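You operate a simulated robot arm through the tools that you are given. There is no shell and no other tool.

You run a simulated two-armed robot. Do the job below in one go: nothing can be reset, and whatever is moved stays where it is left.

Task
Limit the valve lever to 30 with the stop pin, then prove it.
Fine: shut the lever, put the pin in that stop hole, open up to the pin, shut again.

It is judged by the outcome, as a careful person would: the job done as asked, and still so three seconds after it is handed in. It fails if anything else is knocked over, pushed out of place, dropped, spilled or broken.

Robot
Two 7-joint arms with fingered hands on one trunk that stands fixed in place. Base frame: the origin is at the foot of the trunk, x ahead of it, y to its left, z up; the work surface is at about z = 860. Readings come in mm, rad, newtons and seconds.
The left shoulder is at [50, 186, 1232], the right one opposite. With the tool pointing down near the work surface each hand reaches from about 100 to 780 mm from the base axis, measured 20 degrees to its own side. Payload 3.6 kg a hand.
The TCP of each hand is the grasp point between the finger pads, 26 mm short of the fingertips. In the tool frame z runs along the fingers and y along their closing line. The gripper opens to 88 mm; its body begins 30 mm behind the TCP. The gripper is a hand of 3 fingers: y runs from the thumb to the fingers, the wrist lies at [-17, -98, -164] in the tool frame, and closing takes about 1.5 s.
Orientation is that of the tool frame in the base frame, as a unit quaternion [x, y, z, w]. With the fingers straight down and the wrist toward the robot, the tool's x, y and z point along [0, 1, 0], [1, 0, 0] and [0, 0, -1] of the base frame.

Tools
- The arms move only by the tool arm_command. It takes "left_plan", "right_plan" or both (then of equal length, played together; a hand with none holds still); each is a list of rows, each an object (a shift or turn left out is 0, a gripper value left out holds the last) with "delta_pos": the shift along the tool's x, y, z in mm, a list of three; "rotation": the turn, a rotation vector about the tool's x, y, z in rad, a list of three. In form: [{"delta_pos": [tx, ty, tz], "rotation": [ax, ay, az]}, ...]. A call has 1 to 20 rows; each row is the pose to reach, as a shift and turn from the pose commanded when the call began, along the tool's axes at that moment. "left_fingers" and "right_fingers" are, for a hand that has rows, the finger opening in mm, from 0 to 88, set as the call begins (left out, the last holds). A row lasts 0.2 s, in which the tool goes at most 50 mm and 0.15 rad; a call with a longer step from one row to the next is refused whole, and so is a gripper value outside its range. Where a pose cannot be reached the arm comes as near as it can. A force on the tool above 40 N (or 10 N above the force at the start of the call, whichever is more), or a blocked arm, ends the call early, and 0.2 s more pass. The fingers move at their own pace (about 153 mm/s each) and stop on an object; they squeeze with about 27 N. The grip force told is the motor's: it shows also when the fingers shut on nothing. Time passes only in rows, and 0.2 s behind the last, so rows that repeat a pose let the fingers close. It gives the time, the measured TCP pose, the force on the tool (base axes), the opening and the grip force at its end, in the units of the frame above (readings bear some noise), with the torque about the TCP (base axes, N m) and any sound that the robot's microphone picked up.
- Cameras (640 x 400 px; columns grow to the right, rows downward): "scene" is now at [203.1, -67.7, 1196.4]; the picture's right is [-0.71, -0.71, 0.00], its down [-0.01, 0.01, -1.00] and it looks along [0.71, -0.71, -0.02] (base axes); focal length 214 px, centre (320, 200). "left" rides on the left gripper at [-56, -80, -102] in its tool frame; the picture's right is [-0.73, -0.32, 0.60], its down [0.62, -0.67, 0.41] and it looks along [0.27, 0.67, 0.69] (tool axes); focal length 247 px, centre (320, 200). "right" rides on the right gripper at [56, -80, -102] in its tool frame; the picture's right is [-0.73, 0.32, -0.60], its down [-0.62, -0.67, 0.41] and it looks along [-0.27, 0.68, 0.69] (tool axes); focal length 247 px, centre (320, 200). There is no depth. A picture from a camera that has moved, and an enlarged one, comes with that camera's place and axes in the base frame and with its lens. The place of the scene camera against the robot may be out by one fixed shift of up to 25 mm in any direction.
- camera(camera): a new picture of that camera. It takes no simulated time.
- raise_lower(by): moves the trunk up (or, below 0, down) by that many mm; the arms and the scene camera ride with it, the base frame stays. It gives what a move gives, with no picture.
- set_fingers(fingers, thumb_bend, thumb_turn, hand): sets how far each is bent, from 0 (flat) to 100 (curled in); at 30 the hand is open as for a grip, at 70 the pads meet at the TCP. One left out holds its place. A second passes; each finger stops where it meets its share of the squeeze, and holds until it gets a number again. A gripper value or a shape takes the hand back. It gives what a move gives, with no picture; readings hold the bend of each and the force on the fingers (four entries, about 0 where the hand has none), thumb and palm. thumb_turn goes from beside the hand (0) to across from the fingers (100), as for a grip.
- grasp_type(shape, hand): the hand has 3 fingers and takes this shape, open, in about a second: jaw (thumb against the fingers, like two jaws); tri (thumb and two fingers); tip (a fingertip pinch); poke (one finger out to press); point (the index stretched); flat (the hand flat); cup (the hand cupped); fist (a fist). The gripper value then closes the fingers along that shape, each until it touches; the sizes above hold for jaw. It gives what a move gives, with no picture.
- head_to(pan, tilt): turns the head with the scene camera to pan (to the left, within 1.047 rad either way) and tilt (down, from -0.506 to 1.204), counted from straight ahead of the robot (the tilt from the chest, where the trunk bows). It gives what a move gives.
- close_up(camera, box): a new picture of the part [left, top, right, bottom] of that camera's present view, enlarged. It takes no simulated time.
- hand_in(): hands the job in; it is judged then, once.

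Places have to be worked out from the pictures, the camera data and where the tool is seen. Open the grippers and draw the arms clear of the work before you hand the job in, unless the task says otherwise.

The tools are called as name(argument=value, ...) on one line, values as JSON. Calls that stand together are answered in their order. arm_command: Moves the arms, as the interface text tells. Its arguments: {"type":"object","properties":{"left_plan":{"type":"array","items":{"type":"object","properties":{"delta_pos":{"type":"array","items":{"type":"number"}},"rotation":{"type":"array","items":{"type":"number"}}}}},"left_fingers":{"type":"number"},"right_plan":{"type":"array","items":{"type":"object","properties":{"delta_pos":{"type":"array","items":{"type":"number"}},"rotation":{"type":"array","items":{"type":"number"}}}}},"right_fingers":{"type":"number"}},"required":[]} The other tools are called the same way: raise_lower (by) moves the trunk up or down; grasp_type (shape, hand) gives the hand a shape; set_fingers (fingers, thumb_bend, thumb_turn, hand) moves the fingers one by one; head_to (pan, tilt) turns the head that bears the scene camera; camera (camera) takes a picture; close_up (camera, box) takes an enlarged picture of a part of a camera's view; hand_in () hands the job in.

At the start:

```text
time: 0.0
left_tcp_pos: [481.8, -69.8, 1289.9]
left_tcp_rot: [0.708, 0.706, 0.0, 0.0]
left_contact_force: [-0.6, -0.4, -0.1]
left_wrist_torque: [-0.01, 0.03, 0.0]
left_gripper_width: 87.8
left_grasp_force: 0.1
left_shape: jaw
left_bend: [30.0, 30.0, 98.0]
left_finger forces: [0.0, 0.0, 0.1, 0.0, 0.1, 0.0]
right_tcp_pos: [334.0, -485.7, 1306.3]
right_tcp_rot: [0.707, 0.707, 0.0, 0.0]
right_contact_force: [0.6, 0.0, 1.1]
right_wrist_torque: [0.0, 0.03, -0.02]
right_gripper_width: 87.7
right_grasp_force: 0.0
right_shape: jaw
right_bend: [30.0, 30.0, 98.0]
right_finger forces: [0.0, 0.0, 0.1, 0.0, 0.0, 0.0]
trunk travel left (down, up): [-375.0, 382.0]
head pan, tilt (commanded): [-0.787, 0.021]
```

scene: 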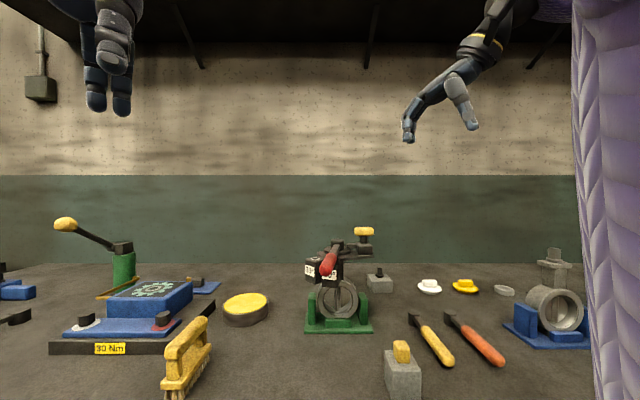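
right: 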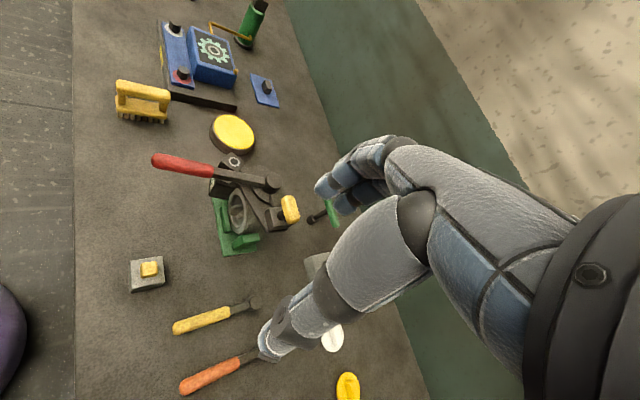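
left: 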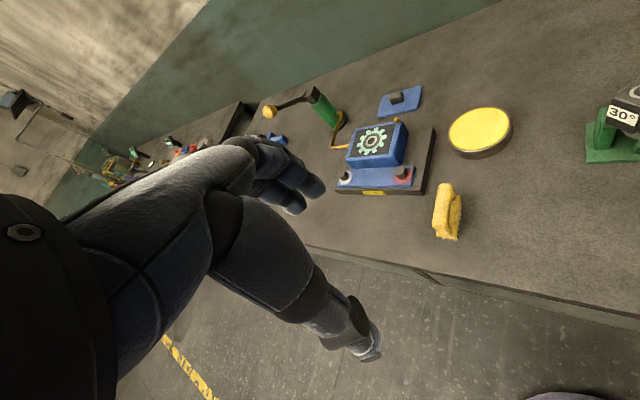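

The valve with a red lever stands mid-scene on a green base, with labels like "30°" on it. I'll take enlarged views first to understand the valve, the stop holes and the pin.

close_up(camera="scene", box=[270, 210, 430, 350])

close_up(camera="right", box=[140, 120, 360, 280])

close_up(camera="left", box=[540, 50, 640, 180])

```text
2.86 times, centred on (350, 280) of scene
camera zoom: at [203.1, -67.7, 1196.4], right [-0.71, -0.71, 0.0], down [-0.01, 0.01, -1.0], along [0.71, -0.71, -0.02], focal length 613 px, centre (234, -29)
```

zoom: 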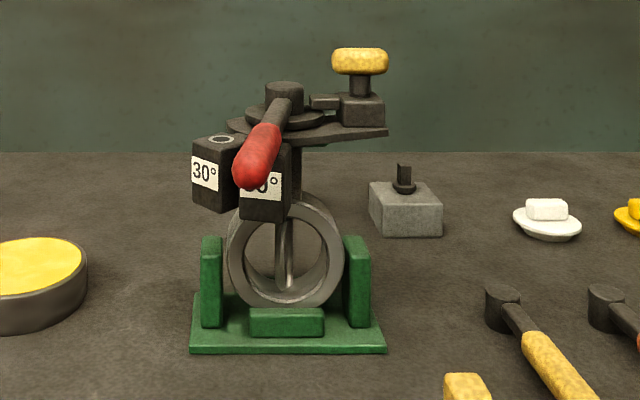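

```text
2.50 times, centred on (250, 200) of right
camera zoom: at [252.7, -428.4, 1406.9], right [0.32, -0.73, 0.6], down [-0.67, -0.62, -0.41], along [0.68, -0.27, -0.69], focal length 617 px, centre (495, 200)
```

zoom: 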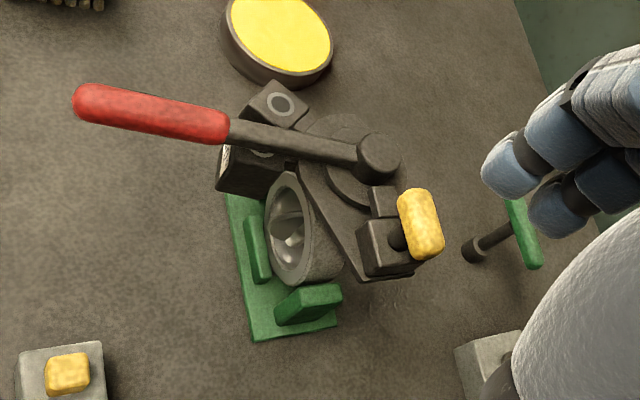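

```text
3.08 times, centred on (590, 115) of left
camera zoom: at [401.6, -125.7, 1392.8], right [-0.32, -0.73, -0.6], down [-0.67, 0.62, -0.41], along [0.67, 0.27, -0.69], focal length 760 px, centre (-511, 462)
```

zoom: 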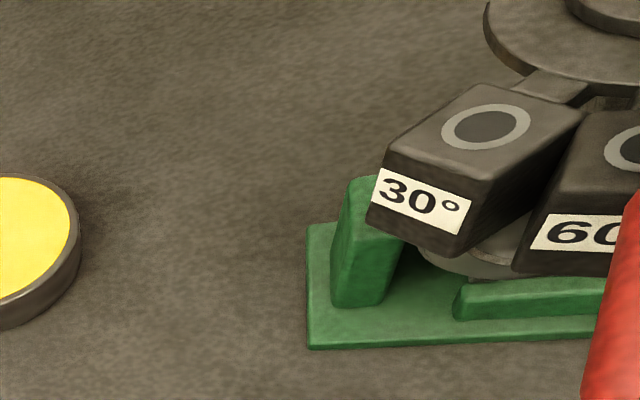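

The valve has stop blocks marked 30° and 60°, a red lever and a yellow-knobbed part on its plate. There are several pin-like objects around, so I tilt the head down for a better look.

head_to(pan=-0.787, tilt=0.6)

camera(camera="scene")

```text
time: 1.0
left_tcp_pos: [481.2, -68.8, 1290.6]
left_tcp_rot: [0.707, 0.707, 0.0, 0.001]
left_contact_force: [0.8, 0.2, -0.8]
left_wrist_torque: [-0.04, -0.01, 0.0]
left_gripper_width: 87.4
left_grasp_force: 0.1
left_shape: jaw
left_bend: [30.0, 30.0, 98.0]
left_finger forces: [0.0, 0.0, 0.0, 0.0, 0.0, 0.0]
right_tcp_pos: [335.3, -485.1, 1306.3]
right_tcp_rot: [0.707, 0.707, 0.0, 0.001]
right_contact_force: [0.7, 0.0, 0.5]
right_wrist_torque: [0.02, -0.04, 0.0]
right_gripper_width: 88.1
right_grasp_force: 0.0
right_shape: jaw
right_bend: [30.0, 30.0, 98.0]
right_finger forces: [0.0, 0.0, 0.0, 0.0, 0.0, 0.1]
trunk travel left (down, up): [-375.0, 382.0]
head pan, tilt (commanded): [-0.787, 0.6]
```

```text
taken
camera scene: at [201.6, -66.3, 1143.0], right [-0.71, -0.71, 0.0], down [-0.4, 0.4, -0.83], along [0.58, -0.58, -0.56], focal length 214 px, centre (320, 200)
```

scene: 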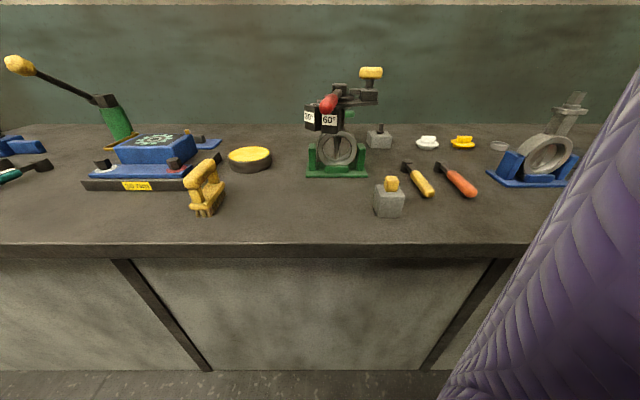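

close_up(camera="scene", box=[280, 50, 440, 220])

close_up(camera="scene", box=[360, 120, 600, 220])

close_up(camera="scene", box=[0, 40, 290, 220])

```text
2.35 times, centred on (360, 135) of scene
camera zoom: at [201.6, -66.3, 1143.0], right [-0.71, -0.71, 0.0], down [-0.4, 0.4, -0.83], along [0.58, -0.58, -0.56], focal length 505 px, centre (226, 353)
```

zoom: 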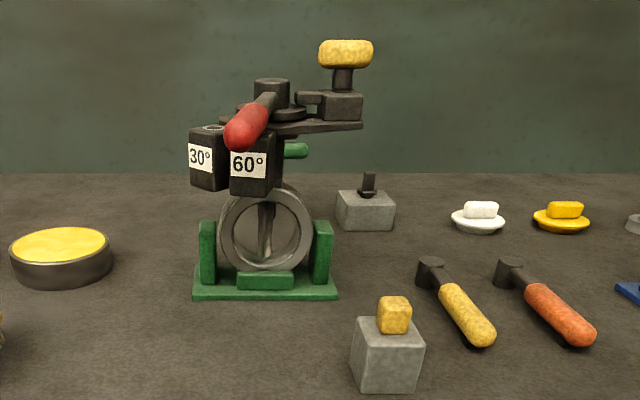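

```text
2.67 times, centred on (480, 170) of scene
camera zoom: at [201.6, -66.3, 1143.0], right [-0.71, -0.71, 0.0], down [-0.4, 0.4, -0.83], along [0.58, -0.58, -0.56], focal length 572 px, centre (-107, 280)
```

zoom: 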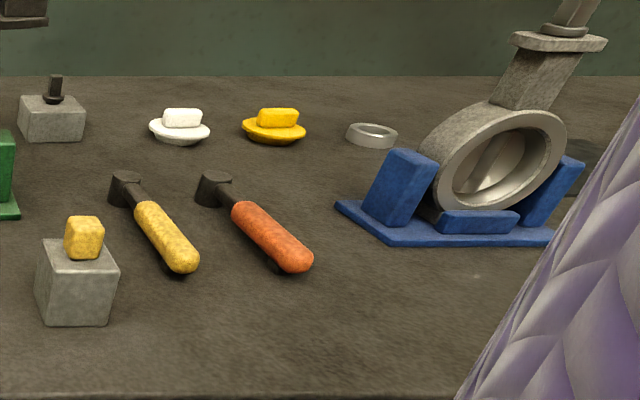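

```text
2.21 times, centred on (145, 130) of scene
camera zoom: at [201.6, -66.3, 1143.0], right [-0.71, -0.71, 0.0], down [-0.4, 0.4, -0.83], along [0.58, -0.58, -0.56], focal length 473 px, centre (706, 354)
```

zoom: 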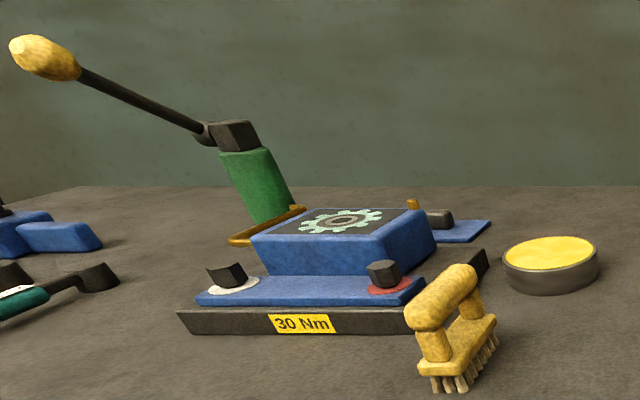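

The yellow-topped piece in the grey block in front (about [345,-420]) looks like the pin in its holder, but there's also a black post in another block and a green T-handled piece. I'll bring the right hand a bit closer above the valve for a better camera view.

arm_command(right_plan=[{"delta_pos": [2, 22, 36]}, {"delta_pos": [4, 44, 72]}, {"delta_pos": [5, 65, 106]}, {"delta_pos": [5, 65, 106]}])

camera(camera="right")

close_up(camera="right", box=[120, 80, 400, 280])

```text
time: 2.0
left_tcp_pos: [479.9, -68.7, 1291.5]
left_tcp_rot: [0.708, 0.706, 0.0, 0.001]
left_contact_force: [0.4, -0.5, -0.6]
left_wrist_torque: [0.01, -0.03, 0.02]
left_gripper_width: 87.8
left_grasp_force: 0.0
left_shape: jaw
left_bend: [30.0, 30.0, 98.0]
left_finger forces: [0.1, 0.0, 0.0, 0.1, 0.0, 0.1]
right_tcp_pos: [398.8, -480.1, 1201.3]
right_tcp_rot: [0.707, 0.707, 0.001, 0.0]
right_contact_force: [-0.4, 0.3, 0.2]
right_wrist_torque: [0.05, -0.01, 0.02]
right_gripper_width: 87.6
right_grasp_force: 0.1
right_shape: jaw
right_bend: [30.0, 30.0, 98.0]
right_finger forces: [0.0, 0.1, 0.0, 0.0, 0.0, 0.0]
trunk travel left (down, up): [-375.0, 382.0]
head pan, tilt (commanded): [-0.787, 0.6]
```

```text
taken
camera right: at [317.5, -423.3, 1301.3], right [0.32, -0.73, 0.6], down [-0.66, -0.62, -0.41], along [0.68, -0.27, -0.69], focal length 247 px, centre (320, 200)
```

right: 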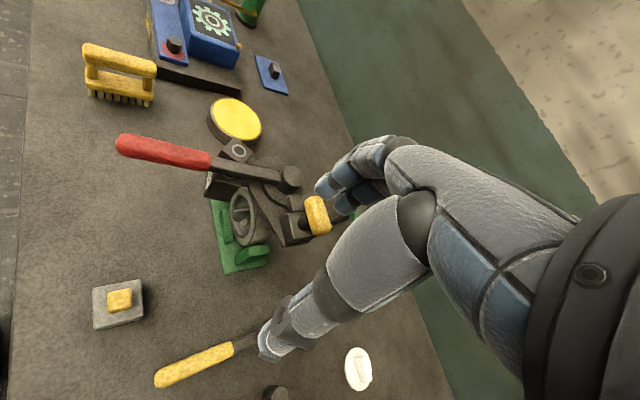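

```text
2.00 times, centred on (260, 180) of right
camera zoom: at [317.5, -423.3, 1301.3], right [0.32, -0.73, 0.6], down [-0.66, -0.62, -0.41], along [0.68, -0.27, -0.69], focal length 494 px, centre (440, 240)
```

zoom: 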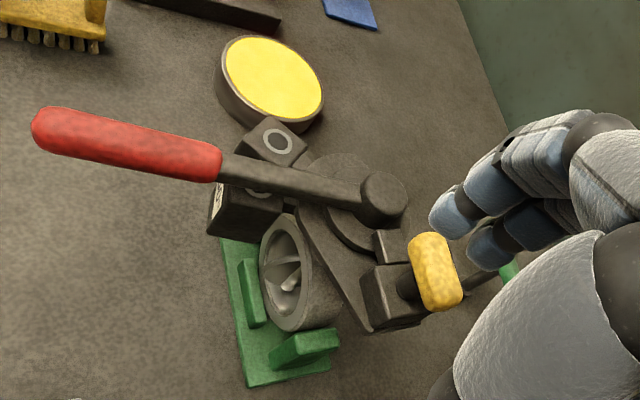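

From two right-camera views I triangulate the hub top at about [554,-468,1059], lever tip at [450,-317,1050], 30° hole near [574,-389,1010]. I zoom in heavily on details of the knob latch, pins and holes.

close_up(camera="right", box=[260, 140, 350, 260])

close_up(camera="scene", box=[295, 55, 395, 135])

close_up(camera="right", box=[80, 265, 160, 340])

close_up(camera="scene", box=[355, 110, 415, 225])

```text
3.33 times, centred on (305, 200) of right
camera zoom: at [317.5, -423.3, 1301.3], right [0.32, -0.73, 0.6], down [-0.66, -0.62, -0.41], along [0.68, -0.27, -0.69], focal length 823 px, centre (370, 200)
```

zoom: 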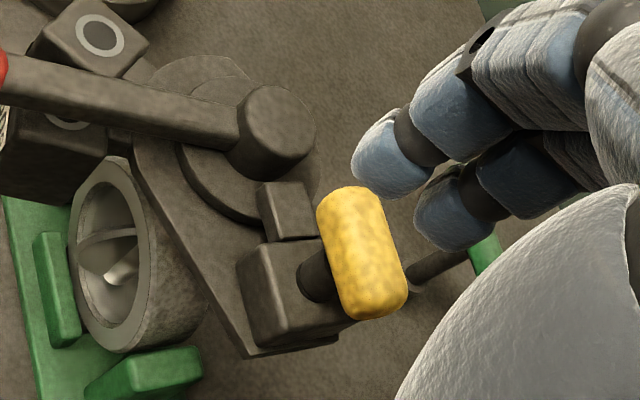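

```text
5.00 times, centred on (345, 95) of scene
camera zoom: at [201.0, -65.9, 1143.2], right [-0.71, -0.71, 0.0], down [-0.4, 0.4, -0.83], along [0.58, -0.58, -0.56], focal length 1072 px, centre (195, 725)
```

zoom: 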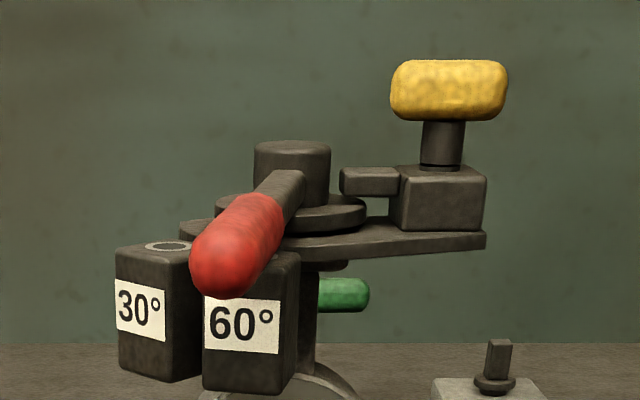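

```text
5.33 times, centred on (120, 302) of right
camera zoom: at [317.5, -423.3, 1301.3], right [0.32, -0.73, 0.6], down [-0.66, -0.62, -0.41], along [0.68, -0.27, -0.69], focal length 1317 px, centre (1387, -347)
```

zoom: 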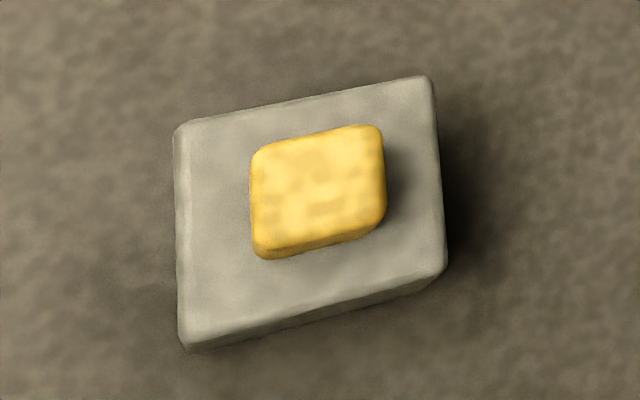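

```text
3.48 times, centred on (385, 168) of scene
camera zoom: at [201.0, -65.9, 1143.2], right [-0.71, -0.71, 0.0], down [-0.4, 0.4, -0.83], along [0.58, -0.58, -0.56], focal length 746 px, centre (94, 313)
```

zoom: 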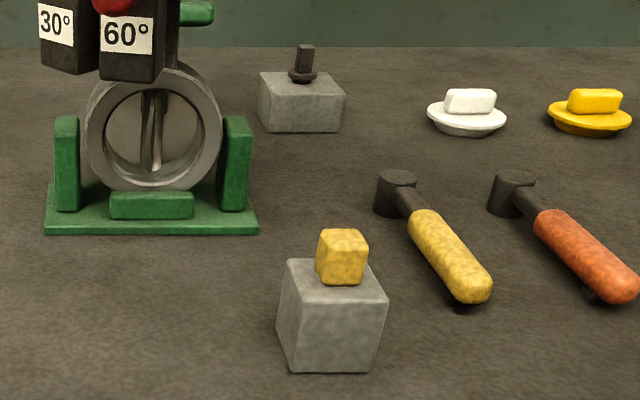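

The knob is a yellow T-head on a shaft over a small block with a tongue pointing at the hub; it might be a lock. I'll swing the right hand round to the right side to view the valve from there without the hand in front.

arm_command(right_plan=[{"delta_pos": [-20, 5, 0], "rotation": [0, 0, -0.13]}, {"delta_pos": [-40, 10, 1], "rotation": [0, 0, -0.26]}, {"delta_pos": [-60, 15, 2], "rotation": [0, 0, -0.39]}, {"delta_pos": [-80, 20, 3], "rotation": [0, 0, -0.52]}, {"delta_pos": [-100, 25, 4], "rotation": [0, 0, -0.65]}, {"delta_pos": [-120, 30, 5], "rotation": [0, 0, -0.78]}, {"delta_pos": [-140, 35, 6], "rotation": [0, 0, -0.91]}, {"delta_pos": [-160, 41, 6], "rotation": [0, 0, -1.04]}, {"delta_pos": [-160, 41, 6], "rotation": [0, 0, -1.04]}])

camera(camera="right")

camera(camera="scene")

```text
time: 4.0
left_tcp_pos: [482.3, -69.3, 1289.7]
left_tcp_rot: [0.706, 0.708, -0.002, -0.001]
left_contact_force: [0.3, -0.2, 0.0]
left_wrist_torque: [0.0, -0.01, -0.06]
left_gripper_width: 87.8
left_grasp_force: 0.1
left_shape: jaw
left_bend: [30.0, 30.0, 98.0]
left_finger forces: [0.1, 0.0, 0.0, 0.0, 0.0, 0.1]
right_tcp_pos: [437.3, -633.7, 1194.9]
right_tcp_rot: [0.261, 0.965, -0.001, 0.0]
right_contact_force: [-0.1, 0.6, 0.0]
right_wrist_torque: [0.01, 0.03, 0.01]
right_gripper_width: 87.5
right_grasp_force: 0.0
right_shape: jaw
right_bend: [30.0, 30.0, 98.0]
right_finger forces: [0.1, 0.0, 0.1, 0.0, 0.1, 0.1]
right hand out of reach, approached as far as the arm can: row 8, 9
trunk travel left (down, up): [-375.0, 382.0]
head pan, tilt (commanded): [-0.787, 0.6]
```

```text
taken
camera right: at [346.5, -674.1, 1296.8], right [0.8, -0.09, 0.6], down [0.2, -0.89, -0.41], along [0.57, 0.45, -0.69], focal length 247 px, centre (320, 200)
```

right: 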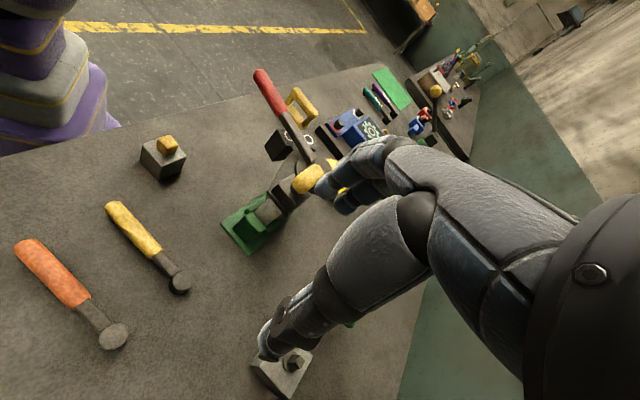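

```text
taken
camera scene: at [203.3, -65.6, 1142.6], right [-0.71, -0.71, 0.0], down [-0.4, 0.4, -0.82], along [0.58, -0.58, -0.57], focal length 214 px, centre (320, 200)
```

scene: 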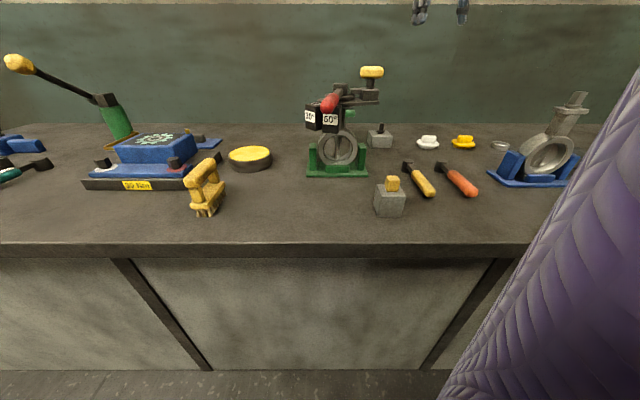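

The valve is partly visible beside the right hand. I zoom in here on the valve and on the black-post block.

close_up(camera="right", box=[210, 60, 360, 260])

close_up(camera="right", box=[240, 310, 370, 400])

close_up(camera="right", box=[130, 125, 200, 190])

```text
2.00 times, centred on (285, 160) of right
camera zoom: at [346.5, -674.1, 1296.8], right [0.8, -0.09, 0.6], down [0.2, -0.89, -0.41], along [0.57, 0.45, -0.69], focal length 494 px, centre (390, 280)
```

zoom: 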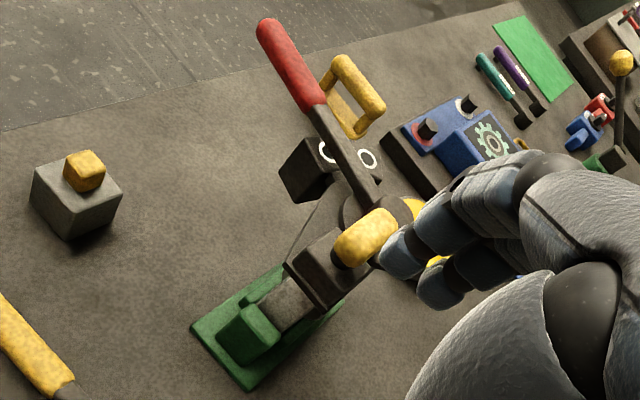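

```text
4.44 times, centred on (305, 355) of right
camera zoom: at [346.5, -674.1, 1296.8], right [0.8, -0.09, 0.6], down [0.2, -0.89, -0.41], along [0.57, 0.45, -0.69], focal length 1098 px, centre (387, -489)
```

zoom: 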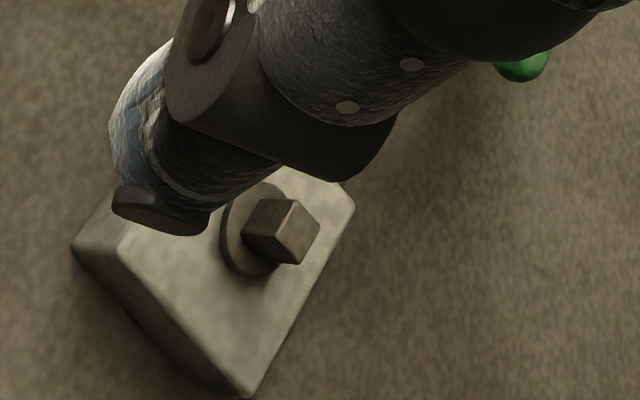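

```text
6.15 times, centred on (165, 158) of right
camera zoom: at [346.5, -674.1, 1296.8], right [0.8, -0.09, 0.6], down [0.2, -0.89, -0.41], along [0.57, 0.45, -0.69], focal length 1520 px, centre (1274, 462)
```

zoom: 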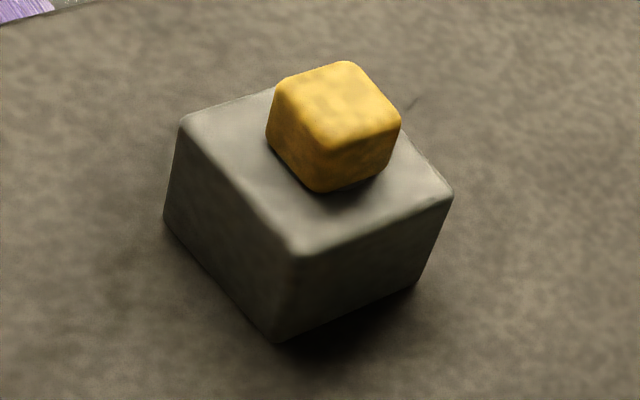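

The black post is a square drive in its own block, so the yellow-topped piece is the stop pin in its holder. I zoom further from the head onto the latch and hub.

close_up(camera="scene", box=[330, 62, 390, 112])

close_up(camera="scene", box=[300, 80, 365, 140])

close_up(camera="right", box=[265, 115, 325, 215])

```text
8.00 times, centred on (360, 87) of scene
camera zoom: at [203.3, -65.6, 1142.6], right [-0.71, -0.71, 0.0], down [-0.4, 0.4, -0.82], along [0.58, -0.58, -0.57], focal length 1716 px, centre (0, 1104)
```

zoom: 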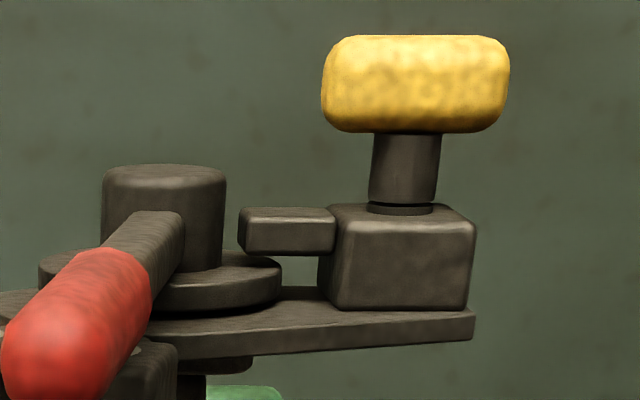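

```text
6.67 times, centred on (332, 110) of scene
camera zoom: at [203.3, -65.6, 1142.6], right [-0.71, -0.71, 0.0], down [-0.4, 0.4, -0.82], along [0.58, -0.58, -0.57], focal length 1430 px, centre (237, 800)
```

zoom: 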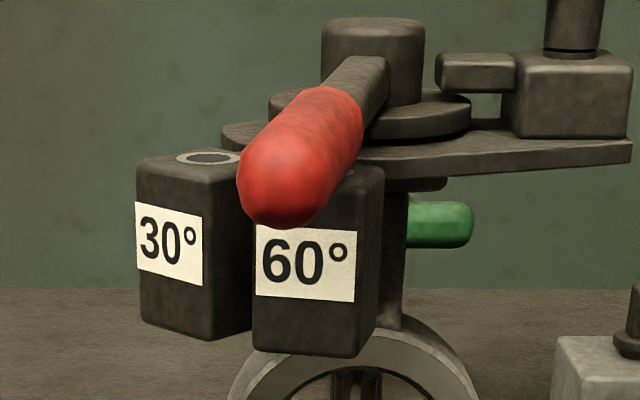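

```text
4.00 times, centred on (295, 165) of right
camera zoom: at [346.5, -674.1, 1296.8], right [0.8, -0.09, 0.6], down [0.2, -0.89, -0.41], along [0.57, 0.45, -0.69], focal length 988 px, centre (420, 340)
```

zoom: 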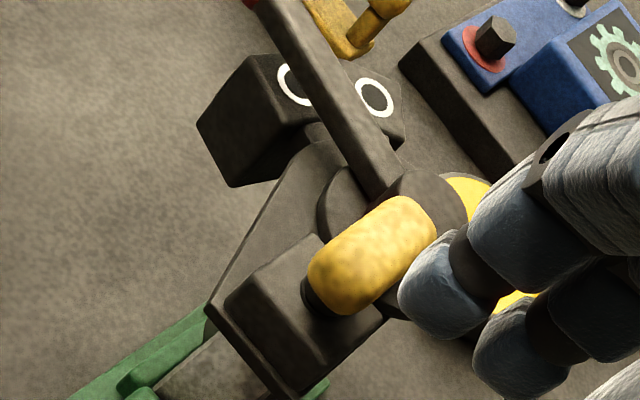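

The latch tongue hovers above the hub disc; its role is unclear. I'll bring the left hand over (rotated) to look at the valve from the left side with its camera.

arm_command(left_plan=[{"delta_pos": [-22, 1.6, 8.3], "rotation": [0, 0, 0.13]}, {"delta_pos": [-44, 3.2, 16.6], "rotation": [0, 0, 0.26]}, {"delta_pos": [-66, 4.8, 25], "rotation": [0, 0, 0.39]}, {"delta_pos": [-87, 6.4, 33], "rotation": [0, 0, 0.52]}, {"delta_pos": [-109, 8, 42], "rotation": [0, 0, 0.65]}, {"delta_pos": [-131, 9.5, 50], "rotation": [0, 0, 0.78]}, {"delta_pos": [-152, 11, 58], "rotation": [0, 0, 0.91]}, {"delta_pos": [-174, 12.6, 67], "rotation": [0, 0, 1.04]}, {"delta_pos": [-196, 14, 75], "rotation": [0, 0, 1.17]}, {"delta_pos": [-218, 16, 83], "rotation": [0, 0, 1.3]}, {"delta_pos": [-240, 17.5, 92], "rotation": [0, 0, 1.43]}, {"delta_pos": [-261, 19, 100], "rotation": [0, 0, 1.56]}, {"delta_pos": [-261, 19, 100], "rotation": [0, 0, 1.56]}])

camera(camera="left")

camera(camera="scene")

```text
time: 6.8
left_tcp_pos: [479.9, -209.8, 1162.1]
left_tcp_rot: [0.997, 0.074, 0.0, -0.005]
left_contact_force: [-1.2, -0.7, 0.5]
left_wrist_torque: [-0.02, -0.01, -0.03]
left_gripper_width: 87.9
left_grasp_force: 0.0
left_shape: jaw
left_bend: [30.0, 30.0, 97.0]
left_finger forces: [0.0, 0.1, 0.0, 0.0, 0.0, 0.1]
left hand out of reach, approached as far as the arm can: row 8, 9, 10, 11, 12, 13
right_tcp_pos: [433.5, -635.7, 1196.8]
right_tcp_rot: [0.262, 0.965, 0.001, 0.001]
right_contact_force: [0.1, -0.1, 0.6]
right_wrist_torque: [0.02, -0.02, 0.01]
right_gripper_width: 87.9
right_grasp_force: 0.0
right_shape: jaw
right_bend: [30.0, 30.0, 98.0]
right_finger forces: [0.0, 0.1, 0.0, 0.0, 0.0, 0.1]
trunk travel left (down, up): [-375.0, 382.0]
head pan, tilt (commanded): [-0.787, 0.6]
```

```text
taken
camera left: at [412.4, -138.4, 1264.9], right [-0.77, 0.21, -0.6], down [0.52, 0.75, -0.4], along [0.37, -0.62, -0.69], focal length 247 px, centre (320, 200)
```

left: 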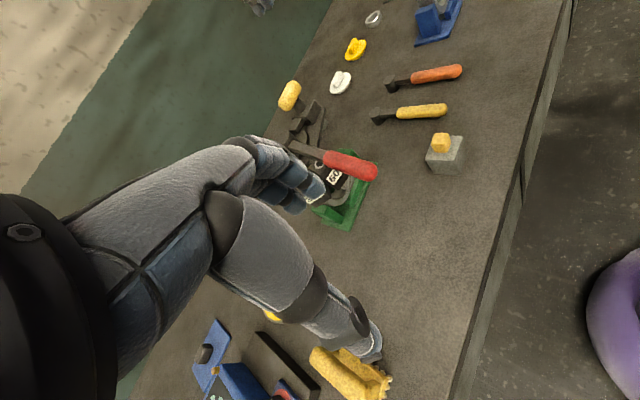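

```text
taken
camera scene: at [200.5, -66.9, 1143.2], right [-0.71, -0.71, 0.0], down [-0.4, 0.4, -0.83], along [0.58, -0.58, -0.56], focal length 214 px, centre (320, 200)
```

scene: 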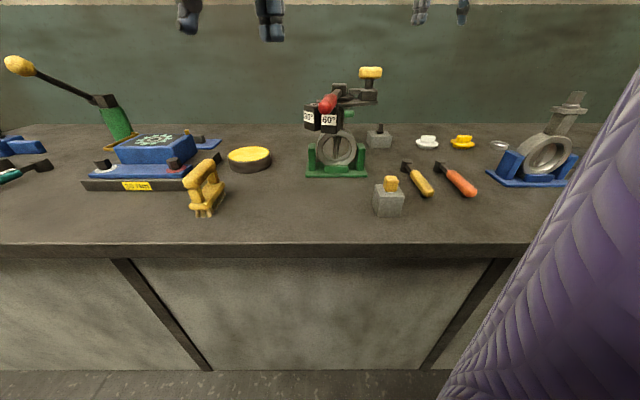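

The left hand can't reach much further to the right, so the right hand must do the main work. I zoom on this view of the valve anyway.

close_up(camera="left", box=[250, 60, 400, 240])

close_up(camera="left", box=[265, 70, 345, 170])

```text
2.22 times, centred on (325, 150) of left
camera zoom: at [412.4, -138.4, 1264.9], right [-0.77, 0.21, -0.6], down [0.52, 0.75, -0.4], along [0.37, -0.62, -0.69], focal length 549 px, centre (309, 311)
```

zoom: 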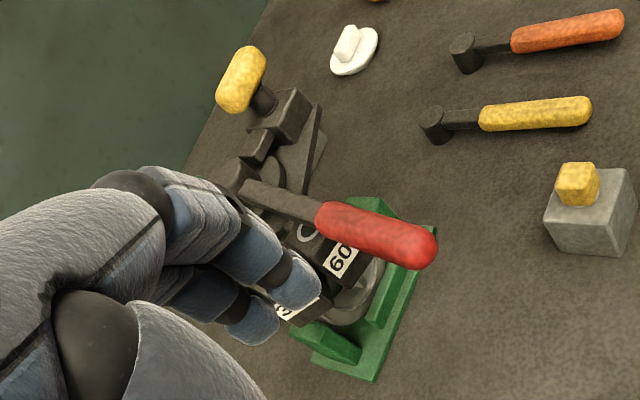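

```text
4.00 times, centred on (305, 120) of left
camera zoom: at [412.4, -138.4, 1264.9], right [-0.77, 0.21, -0.6], down [0.52, 0.75, -0.4], along [0.37, -0.62, -0.69], focal length 988 px, centre (380, 520)
```

zoom: 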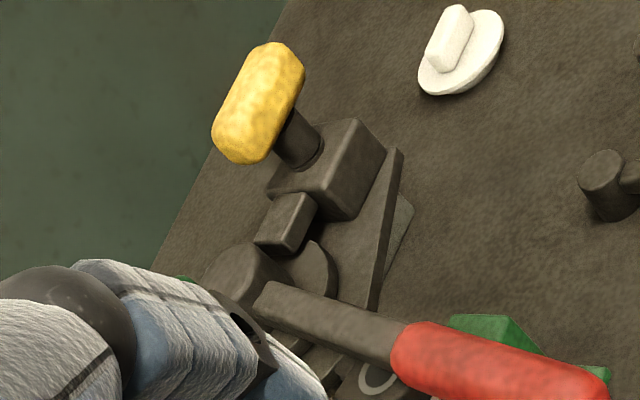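

Left view agrees: handle tip about [449,-317,1052], hub about [552,-468,1064]. I retract the left arm to its start, and bring the right hand above the red handle, closing line square to the lever.

arm_command(left_plan=[{"delta_pos": [-1.6, -22, -8.3], "rotation": [0, 0, -0.13]}, {"delta_pos": [-3.2, -44, -16.6], "rotation": [0, 0, -0.26]}, {"delta_pos": [-4.8, -66, -25], "rotation": [0, 0, -0.39]}, {"delta_pos": [-6.4, -87, -33], "rotation": [0, 0, -0.52]}, {"delta_pos": [-8, -109, -42], "rotation": [0, 0, -0.65]}, {"delta_pos": [-9.5, -131, -50], "rotation": [0, 0, -0.78]}, {"delta_pos": [-11, -152, -58], "rotation": [0, 0, -0.91]}, {"delta_pos": [-12.6, -174, -67], "rotation": [0, 0, -1.04]}, {"delta_pos": [-14, -196, -75], "rotation": [0, 0, -1.17]}, {"delta_pos": [-16, -218, -83], "rotation": [0, 0, -1.3]}, {"delta_pos": [-17.5, -240, -92], "rotation": [0, 0, -1.43]}, {"delta_pos": [-19, -261, -100], "rotation": [0, 0, -1.56]}], right_plan=[{"delta_pos": [0, 0, 0]}, {"delta_pos": [0, 0, 0]}, {"delta_pos": [0, 0, 0]}, {"delta_pos": [0, 0, 0]}, {"delta_pos": [15, 34, 0], "rotation": [0, 0, 0.055]}, {"delta_pos": [31, 68, 0], "rotation": [0, 0, 0.11]}, {"delta_pos": [47, 101, 0], "rotation": [0, 0, 0.165]}, {"delta_pos": [62, 135, 0], "rotation": [0, 0, 0.22]}, {"delta_pos": [78, 169, 0], "rotation": [0, 0, 0.275]}, {"delta_pos": [94, 203, 10], "rotation": [0, 0, 0.33]}, {"delta_pos": [109, 236, 20], "rotation": [0, 0, 0.385]}, {"delta_pos": [125, 270, 35], "rotation": [0, 0, 0.438]}])

camera(camera="right")

camera(camera="scene")

```text
time: 9.4
left_tcp_pos: [421.7, 41.2, 1265.7]
left_tcp_rot: [0.655, 0.756, 0.003, -0.004]
left_contact_force: [-0.1, 0.1, -0.8]
left_wrist_torque: [0.0, 0.0, -0.06]
left_gripper_width: 88.1
left_grasp_force: 0.0
left_shape: jaw
left_bend: [30.0, 30.0, 97.0]
left_finger forces: [0.1, 0.0, 0.0, 0.0, 0.0, 0.1]
right_tcp_pos: [463.1, -337.6, 1162.1]
right_tcp_rot: [0.468, 0.884, 0.001, 0.0]
right_contact_force: [0.1, 1.4, -0.5]
right_wrist_torque: [-0.01, 0.0, 0.04]
right_gripper_width: 87.8
right_grasp_force: 0.1
right_shape: jaw
right_bend: [30.0, 30.0, 98.0]
right_finger forces: [0.1, 0.1, 0.0, 0.1, 0.1, 0.1]
trunk travel left (down, up): [-375.0, 382.0]
head pan, tilt (commanded): [-0.787, 0.6]
```

```text
taken
camera right: at [363.2, -334.9, 1262.8], right [0.68, -0.43, 0.6], down [-0.2, -0.89, -0.41], along [0.71, 0.16, -0.69], focal length 247 px, centre (320, 200)
```

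right: 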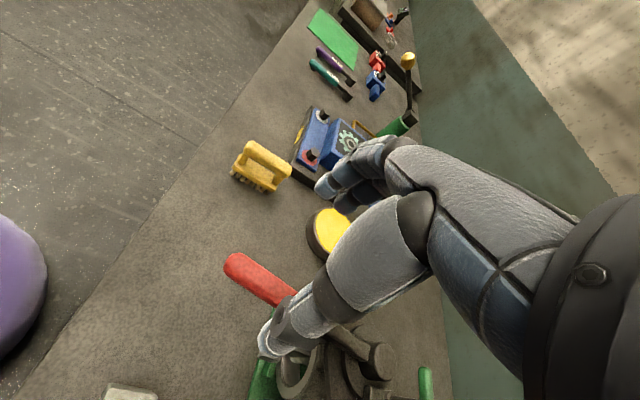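

```text
taken
camera scene: at [201.4, -65.6, 1143.1], right [-0.71, -0.71, 0.0], down [-0.4, 0.4, -0.83], along [0.58, -0.59, -0.56], focal length 214 px, centre (320, 200)
```

scene: 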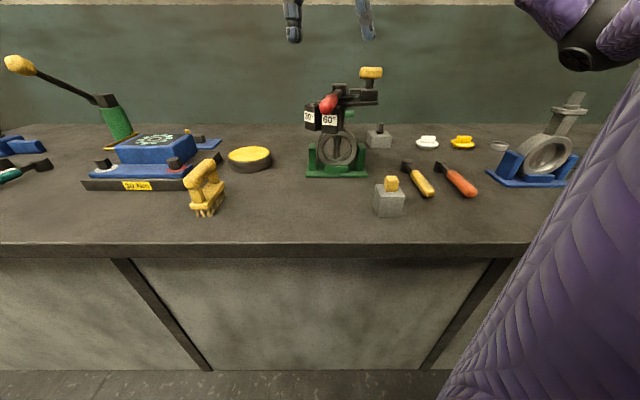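

Right TCP is above the handle at radius ~157 mm from the hub and square to it (34°). I lower straight down to straddle the handle with the jaw open.

arm_command(right_plan=[{"delta_pos": [0, 0, 26]}, {"delta_pos": [0, 0, 52]}, {"delta_pos": [0, 0, 78]}, {"delta_pos": [0, 0, 102]}, {"delta_pos": [0, 0, 102]}], right_fingers=88)

camera(camera="right")

close_up(camera="scene", box=[270, 50, 400, 150])

```text
time: 10.6
left_tcp_pos: [421.8, 43.1, 1263.8]
left_tcp_rot: [0.656, 0.755, 0.004, -0.004]
left_contact_force: [1.2, 0.7, -0.2]
left_wrist_torque: [-0.03, -0.01, -0.01]
left_gripper_width: 87.8
left_grasp_force: 0.1
left_shape: jaw
left_bend: [30.0, 30.0, 97.0]
left_finger forces: [0.0, 0.0, 0.1, 0.0, 0.0, 0.0]
right_tcp_pos: [464.1, -336.9, 1060.5]
right_tcp_rot: [0.466, 0.885, -0.001, -0.001]
right_contact_force: [-1.0, -0.1, 0.2]
right_wrist_torque: [-0.02, 0.0, 0.03]
right_gripper_width: 88.0
right_grasp_force: 0.1
right_shape: jaw
right_bend: [30.0, 30.0, 98.0]
right_finger forces: [0.0, 0.1, 0.0, 0.0, 0.0, 0.1]
trunk travel left (down, up): [-375.0, 382.0]
head pan, tilt (commanded): [-0.787, 0.6]
```

```text
taken
camera right: at [363.9, -335.9, 1161.4], right [0.68, -0.43, 0.6], down [-0.2, -0.89, -0.41], along [0.71, 0.16, -0.69], focal length 247 px, centre (320, 200)
```

right: 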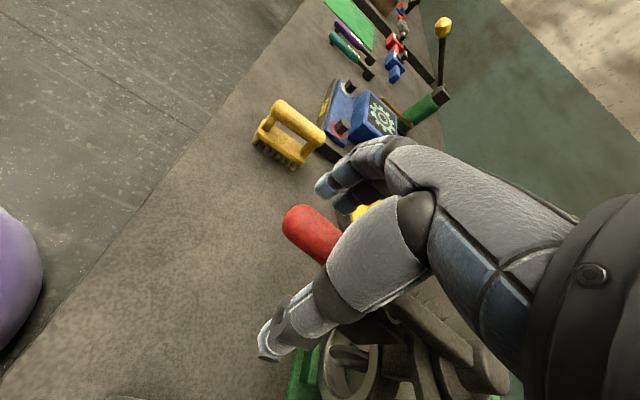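

```text
4.00 times, centred on (335, 100) of scene
camera zoom: at [201.5, -66.1, 1143.0], right [-0.71, -0.71, 0.0], down [-0.4, 0.4, -0.83], along [0.58, -0.58, -0.56], focal length 858 px, centre (260, 600)
```

zoom: 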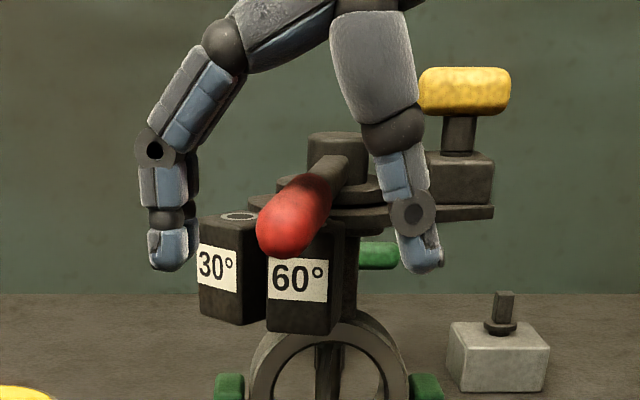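

The jaw straddles the handle cleanly with tips below its underside. I close to about 38 mm to bracket the handle loosely.

arm_command(right_plan=[{"delta_pos": [0, 0, 0]}, {"delta_pos": [0, 0, 0]}, {"delta_pos": [0, 0, 0]}, {"delta_pos": [0, 0, 0]}, {"delta_pos": [0, 0, 0]}], right_fingers=38)

close_up(camera="scene", box=[270, 50, 400, 150])

```text
time: 11.8
left_tcp_pos: [423.2, 41.7, 1265.2]
left_tcp_rot: [0.656, 0.755, 0.003, -0.004]
left_contact_force: [-0.1, -0.6, -0.8]
left_wrist_torque: [-0.01, -0.03, -0.01]
left_gripper_width: 88.2
left_grasp_force: 0.1
left_shape: jaw
left_bend: [30.0, 30.0, 97.0]
left_finger forces: [0.1, 0.0, 0.0, 0.1, 0.0, 0.0]
right_tcp_pos: [463.7, -337.5, 1059.9]
right_tcp_rot: [0.465, 0.885, 0.0, 0.0]
right_contact_force: [0.3, -0.6, 1.5]
right_wrist_torque: [-0.01, 0.0, 0.01]
right_gripper_width: 38.3
right_grasp_force: 0.1
right_shape: jaw
right_bend: [46.0, 70.0, 100.0]
right_finger forces: [0.1, 0.0, 0.1, 0.0, 0.0, 0.0]
trunk travel left (down, up): [-375.0, 382.0]
head pan, tilt (commanded): [-0.787, 0.6]
```

```text
4.00 times, centred on (335, 100) of scene
camera zoom: at [201.6, -66.2, 1143.0], right [-0.71, -0.71, 0.0], down [-0.4, 0.4, -0.82], along [0.58, -0.58, -0.57], focal length 858 px, centre (260, 600)
```

zoom: 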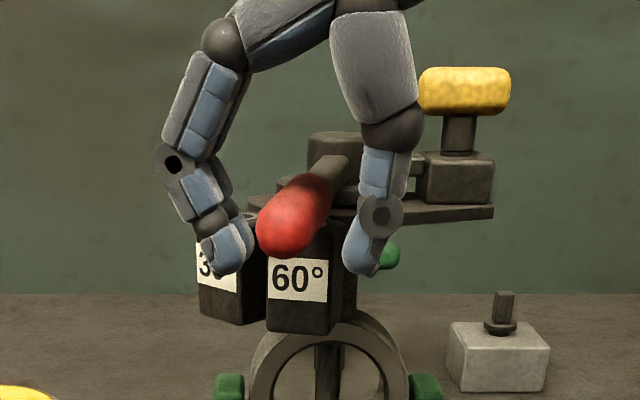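

The handle sits between thumb and fingers without contact. I test-turn the lever clockwise (toward 30° and shut) by about 10° along its arc around the hub and watch the force.

arm_command(right_plan=[{"delta_pos": [-0.3, 9.4, 0], "rotation": [0, 0, 0.06]}, {"delta_pos": [-1.1, 18.8, 0], "rotation": [0, 0, 0.12]}, {"delta_pos": [-2.5, 28.1, 0], "rotation": [0, 0, 0.18]}])

close_up(camera="scene", box=[270, 50, 400, 150])

```text
time: 12.6
left_tcp_pos: [422.4, 39.7, 1264.6]
left_tcp_rot: [0.656, 0.755, 0.003, -0.004]
left_contact_force: [-0.1, -0.2, 0.3]
left_wrist_torque: [0.01, -0.03, -0.01]
left_gripper_width: 87.9
left_grasp_force: 0.1
left_shape: jaw
left_bend: [30.0, 30.0, 97.0]
left_finger forces: [0.0, 0.0, 0.0, 0.0, 0.0, 0.1]
right_tcp_pos: [487.6, -324.1, 1059.5]
right_tcp_rot: [0.544, 0.839, 0.0, 0.0]
right_contact_force: [-1.2, -0.7, 0.9]
right_wrist_torque: [-0.03, 0.04, 0.01]
right_gripper_width: 39.8
right_grasp_force: 0.1
right_shape: jaw
right_bend: [46.0, 68.0, 100.0]
right_finger forces: [0.0, 0.0, 0.1, 0.0, 1.6, 0.0]
trunk travel left (down, up): [-375.0, 382.0]
head pan, tilt (commanded): [-0.787, 0.6]
```

```text
4.00 times, centred on (335, 100) of scene
camera zoom: at [201.6, -66.2, 1143.0], right [-0.71, -0.71, 0.0], down [-0.4, 0.4, -0.82], along [0.58, -0.58, -0.57], focal length 858 px, centre (260, 600)
```

zoom: 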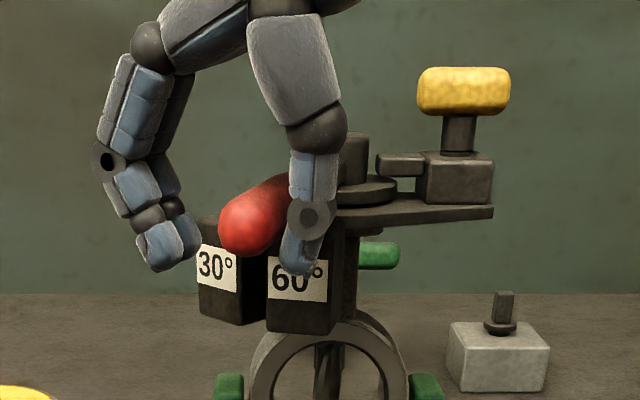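

The lever moves freely with about 1.6 N on the thumb, no latch resisting. I continue along the arc toward the shut direction.

arm_command(right_plan=[{"delta_pos": [-0.8, 15.7, 0], "rotation": [0, 0, 0.1]}, {"delta_pos": [-3.1, 31.2, 0], "rotation": [0, 0, 0.2]}, {"delta_pos": [-7.0, 46.4, 0], "rotation": [0, 0, 0.3]}, {"delta_pos": [-12.4, 61.1, 0], "rotation": [0, 0, 0.4]}, {"delta_pos": [-19.2, 75.3, 0], "rotation": [0, 0, 0.5]}, {"delta_pos": [-27.4, 88.6, 0], "rotation": [0, 0, 0.6]}, {"delta_pos": [-36.9, 101.1, 0], "rotation": [0, 0, 0.7]}, {"delta_pos": [-47.6, 112.6, 0], "rotation": [0, 0, 0.8]}])

close_up(camera="scene", box=[240, 30, 420, 170])

camera(camera="right")

```text
time: 14.4
left_tcp_pos: [422.5, 42.9, 1265.1]
left_tcp_rot: [0.656, 0.754, 0.003, -0.003]
left_contact_force: [0.1, 0.3, 0.1]
left_wrist_torque: [0.0, 0.0, -0.03]
left_gripper_width: 88.1
left_grasp_force: 0.0
left_shape: jaw
left_bend: [30.0, 30.0, 97.0]
left_finger forces: [0.1, 0.0, 0.0, 0.0, 0.0, 0.1]
right_tcp_pos: [607.5, -323.1, 1060.7]
right_tcp_rot: [0.828, 0.561, 0.0, 0.0]
right_contact_force: [-1.6, 0.7, 1.3]
right_wrist_torque: [0.02, 0.05, -0.03]
right_gripper_width: 39.8
right_grasp_force: 0.1
right_shape: jaw
right_bend: [46.0, 68.0, 100.0]
right_finger forces: [0.1, 0.1, 0.0, 0.1, 1.7, 0.1]
trunk travel left (down, up): [-375.0, 382.0]
head pan, tilt (commanded): [-0.787, 0.6]
```

```text
2.86 times, centred on (330, 100) of scene
camera zoom: at [201.6, -65.9, 1143.0], right [-0.71, -0.71, 0.0], down [-0.4, 0.4, -0.83], along [0.58, -0.58, -0.56], focal length 613 px, centre (291, 486)
```

zoom: 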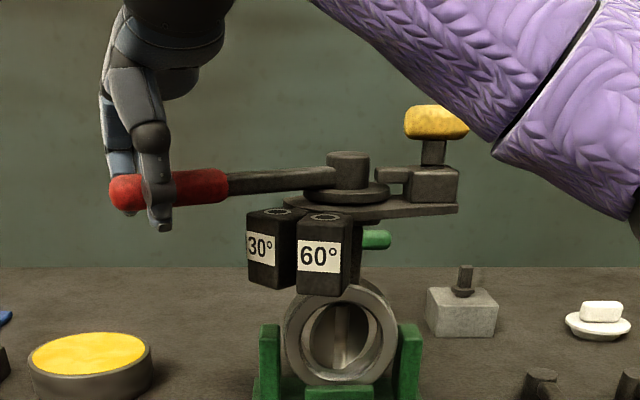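

```text
taken
camera right: at [553.1, -239.3, 1160.3], right [0.02, -0.8, 0.6], down [-0.85, -0.33, -0.41], along [0.53, -0.5, -0.69], focal length 247 px, centre (320, 200)
```

right: 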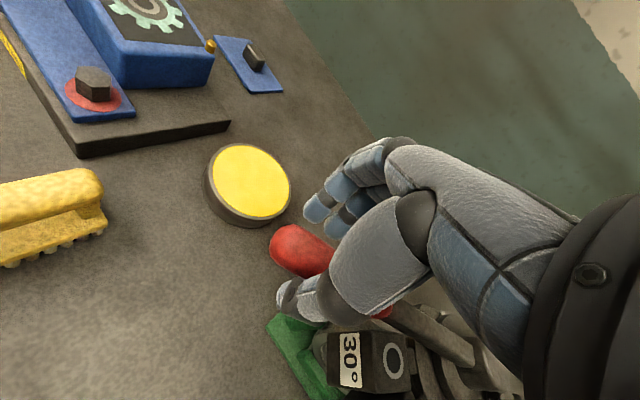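

The lever is at roughly 17° from shut and still free, but the right forearm sleeve appears close to the yellow knob in view. I look at the whole scene picture before going on.

camera(camera="scene")

camera(camera="left")

```text
taken
camera scene: at [201.6, -65.9, 1143.0], right [-0.71, -0.71, 0.0], down [-0.4, 0.4, -0.83], along [0.58, -0.58, -0.56], focal length 214 px, centre (320, 200)
```

scene: 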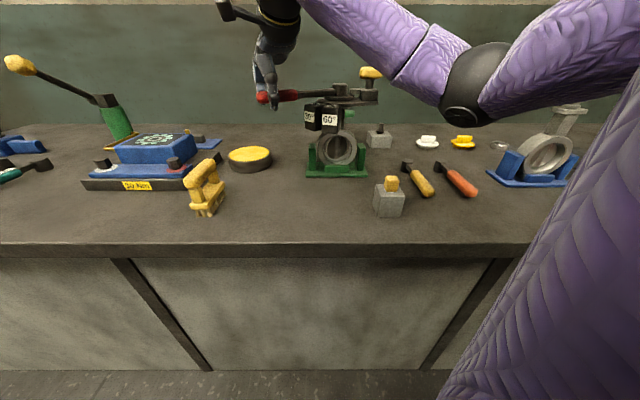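

```text
taken
camera left: at [352.2, -26.0, 1366.5], right [-0.21, -0.77, -0.61], down [-0.75, 0.53, -0.41], along [0.63, 0.37, -0.68], focal length 247 px, centre (320, 200)
```

left: 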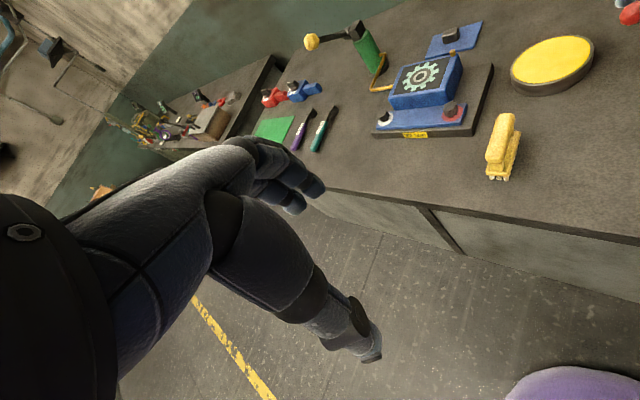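

The elbow works out near [275,-400,1113], so the forearm runs well in front of the knob (over 100 mm clear). I continue the arc another ~18°.

arm_command(right_plan=[{"delta_pos": [-0.5, 12.5, 0], "rotation": [0, 0, 0.08]}, {"delta_pos": [-2.0, 25.0, 0], "rotation": [0, 0, 0.16]}, {"delta_pos": [-4.5, 37.3, 0], "rotation": [0, 0, 0.24]}, {"delta_pos": [-8.0, 49.4, 0], "rotation": [0, 0, 0.32]}])

close_up(camera="scene", box=[240, 30, 420, 170])

```text
time: 15.4
left_tcp_pos: [422.0, 42.6, 1264.9]
left_tcp_rot: [0.656, 0.755, 0.003, -0.003]
left_contact_force: [-0.4, 0.7, -0.2]
left_wrist_torque: [0.01, -0.05, -0.03]
left_gripper_width: 87.9
left_grasp_force: 0.1
left_shape: jaw
left_bend: [30.0, 30.0, 97.0]
left_finger forces: [0.0, 0.0, 0.0, 0.0, 0.0, 0.1]
right_tcp_pos: [652.2, -348.3, 1058.8]
right_tcp_rot: [0.907, 0.422, 0.0, 0.001]
right_contact_force: [-1.7, 0.8, 0.8]
right_wrist_torque: [0.05, 0.05, -0.03]
right_gripper_width: 40.2
right_grasp_force: 0.1
right_shape: jaw
right_bend: [46.0, 68.0, 100.0]
right_finger forces: [0.0, 0.0, 0.0, 0.0, 1.7, 0.1]
trunk travel left (down, up): [-375.0, 382.0]
head pan, tilt (commanded): [-0.787, 0.6]
```

```text
2.86 times, centred on (330, 100) of scene
camera zoom: at [201.4, -65.9, 1143.0], right [-0.71, -0.71, 0.0], down [-0.4, 0.4, -0.83], along [0.58, -0.58, -0.56], focal length 613 px, centre (291, 486)
```

zoom: 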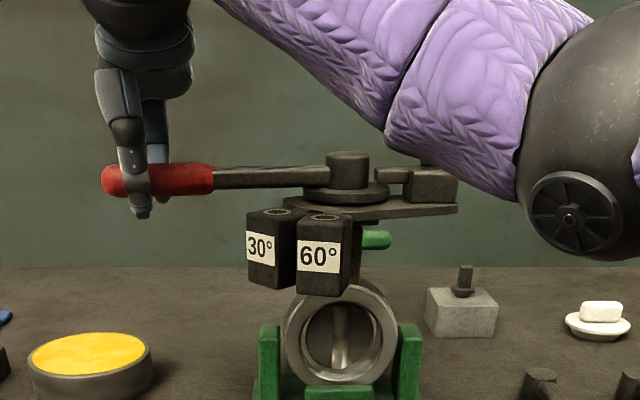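

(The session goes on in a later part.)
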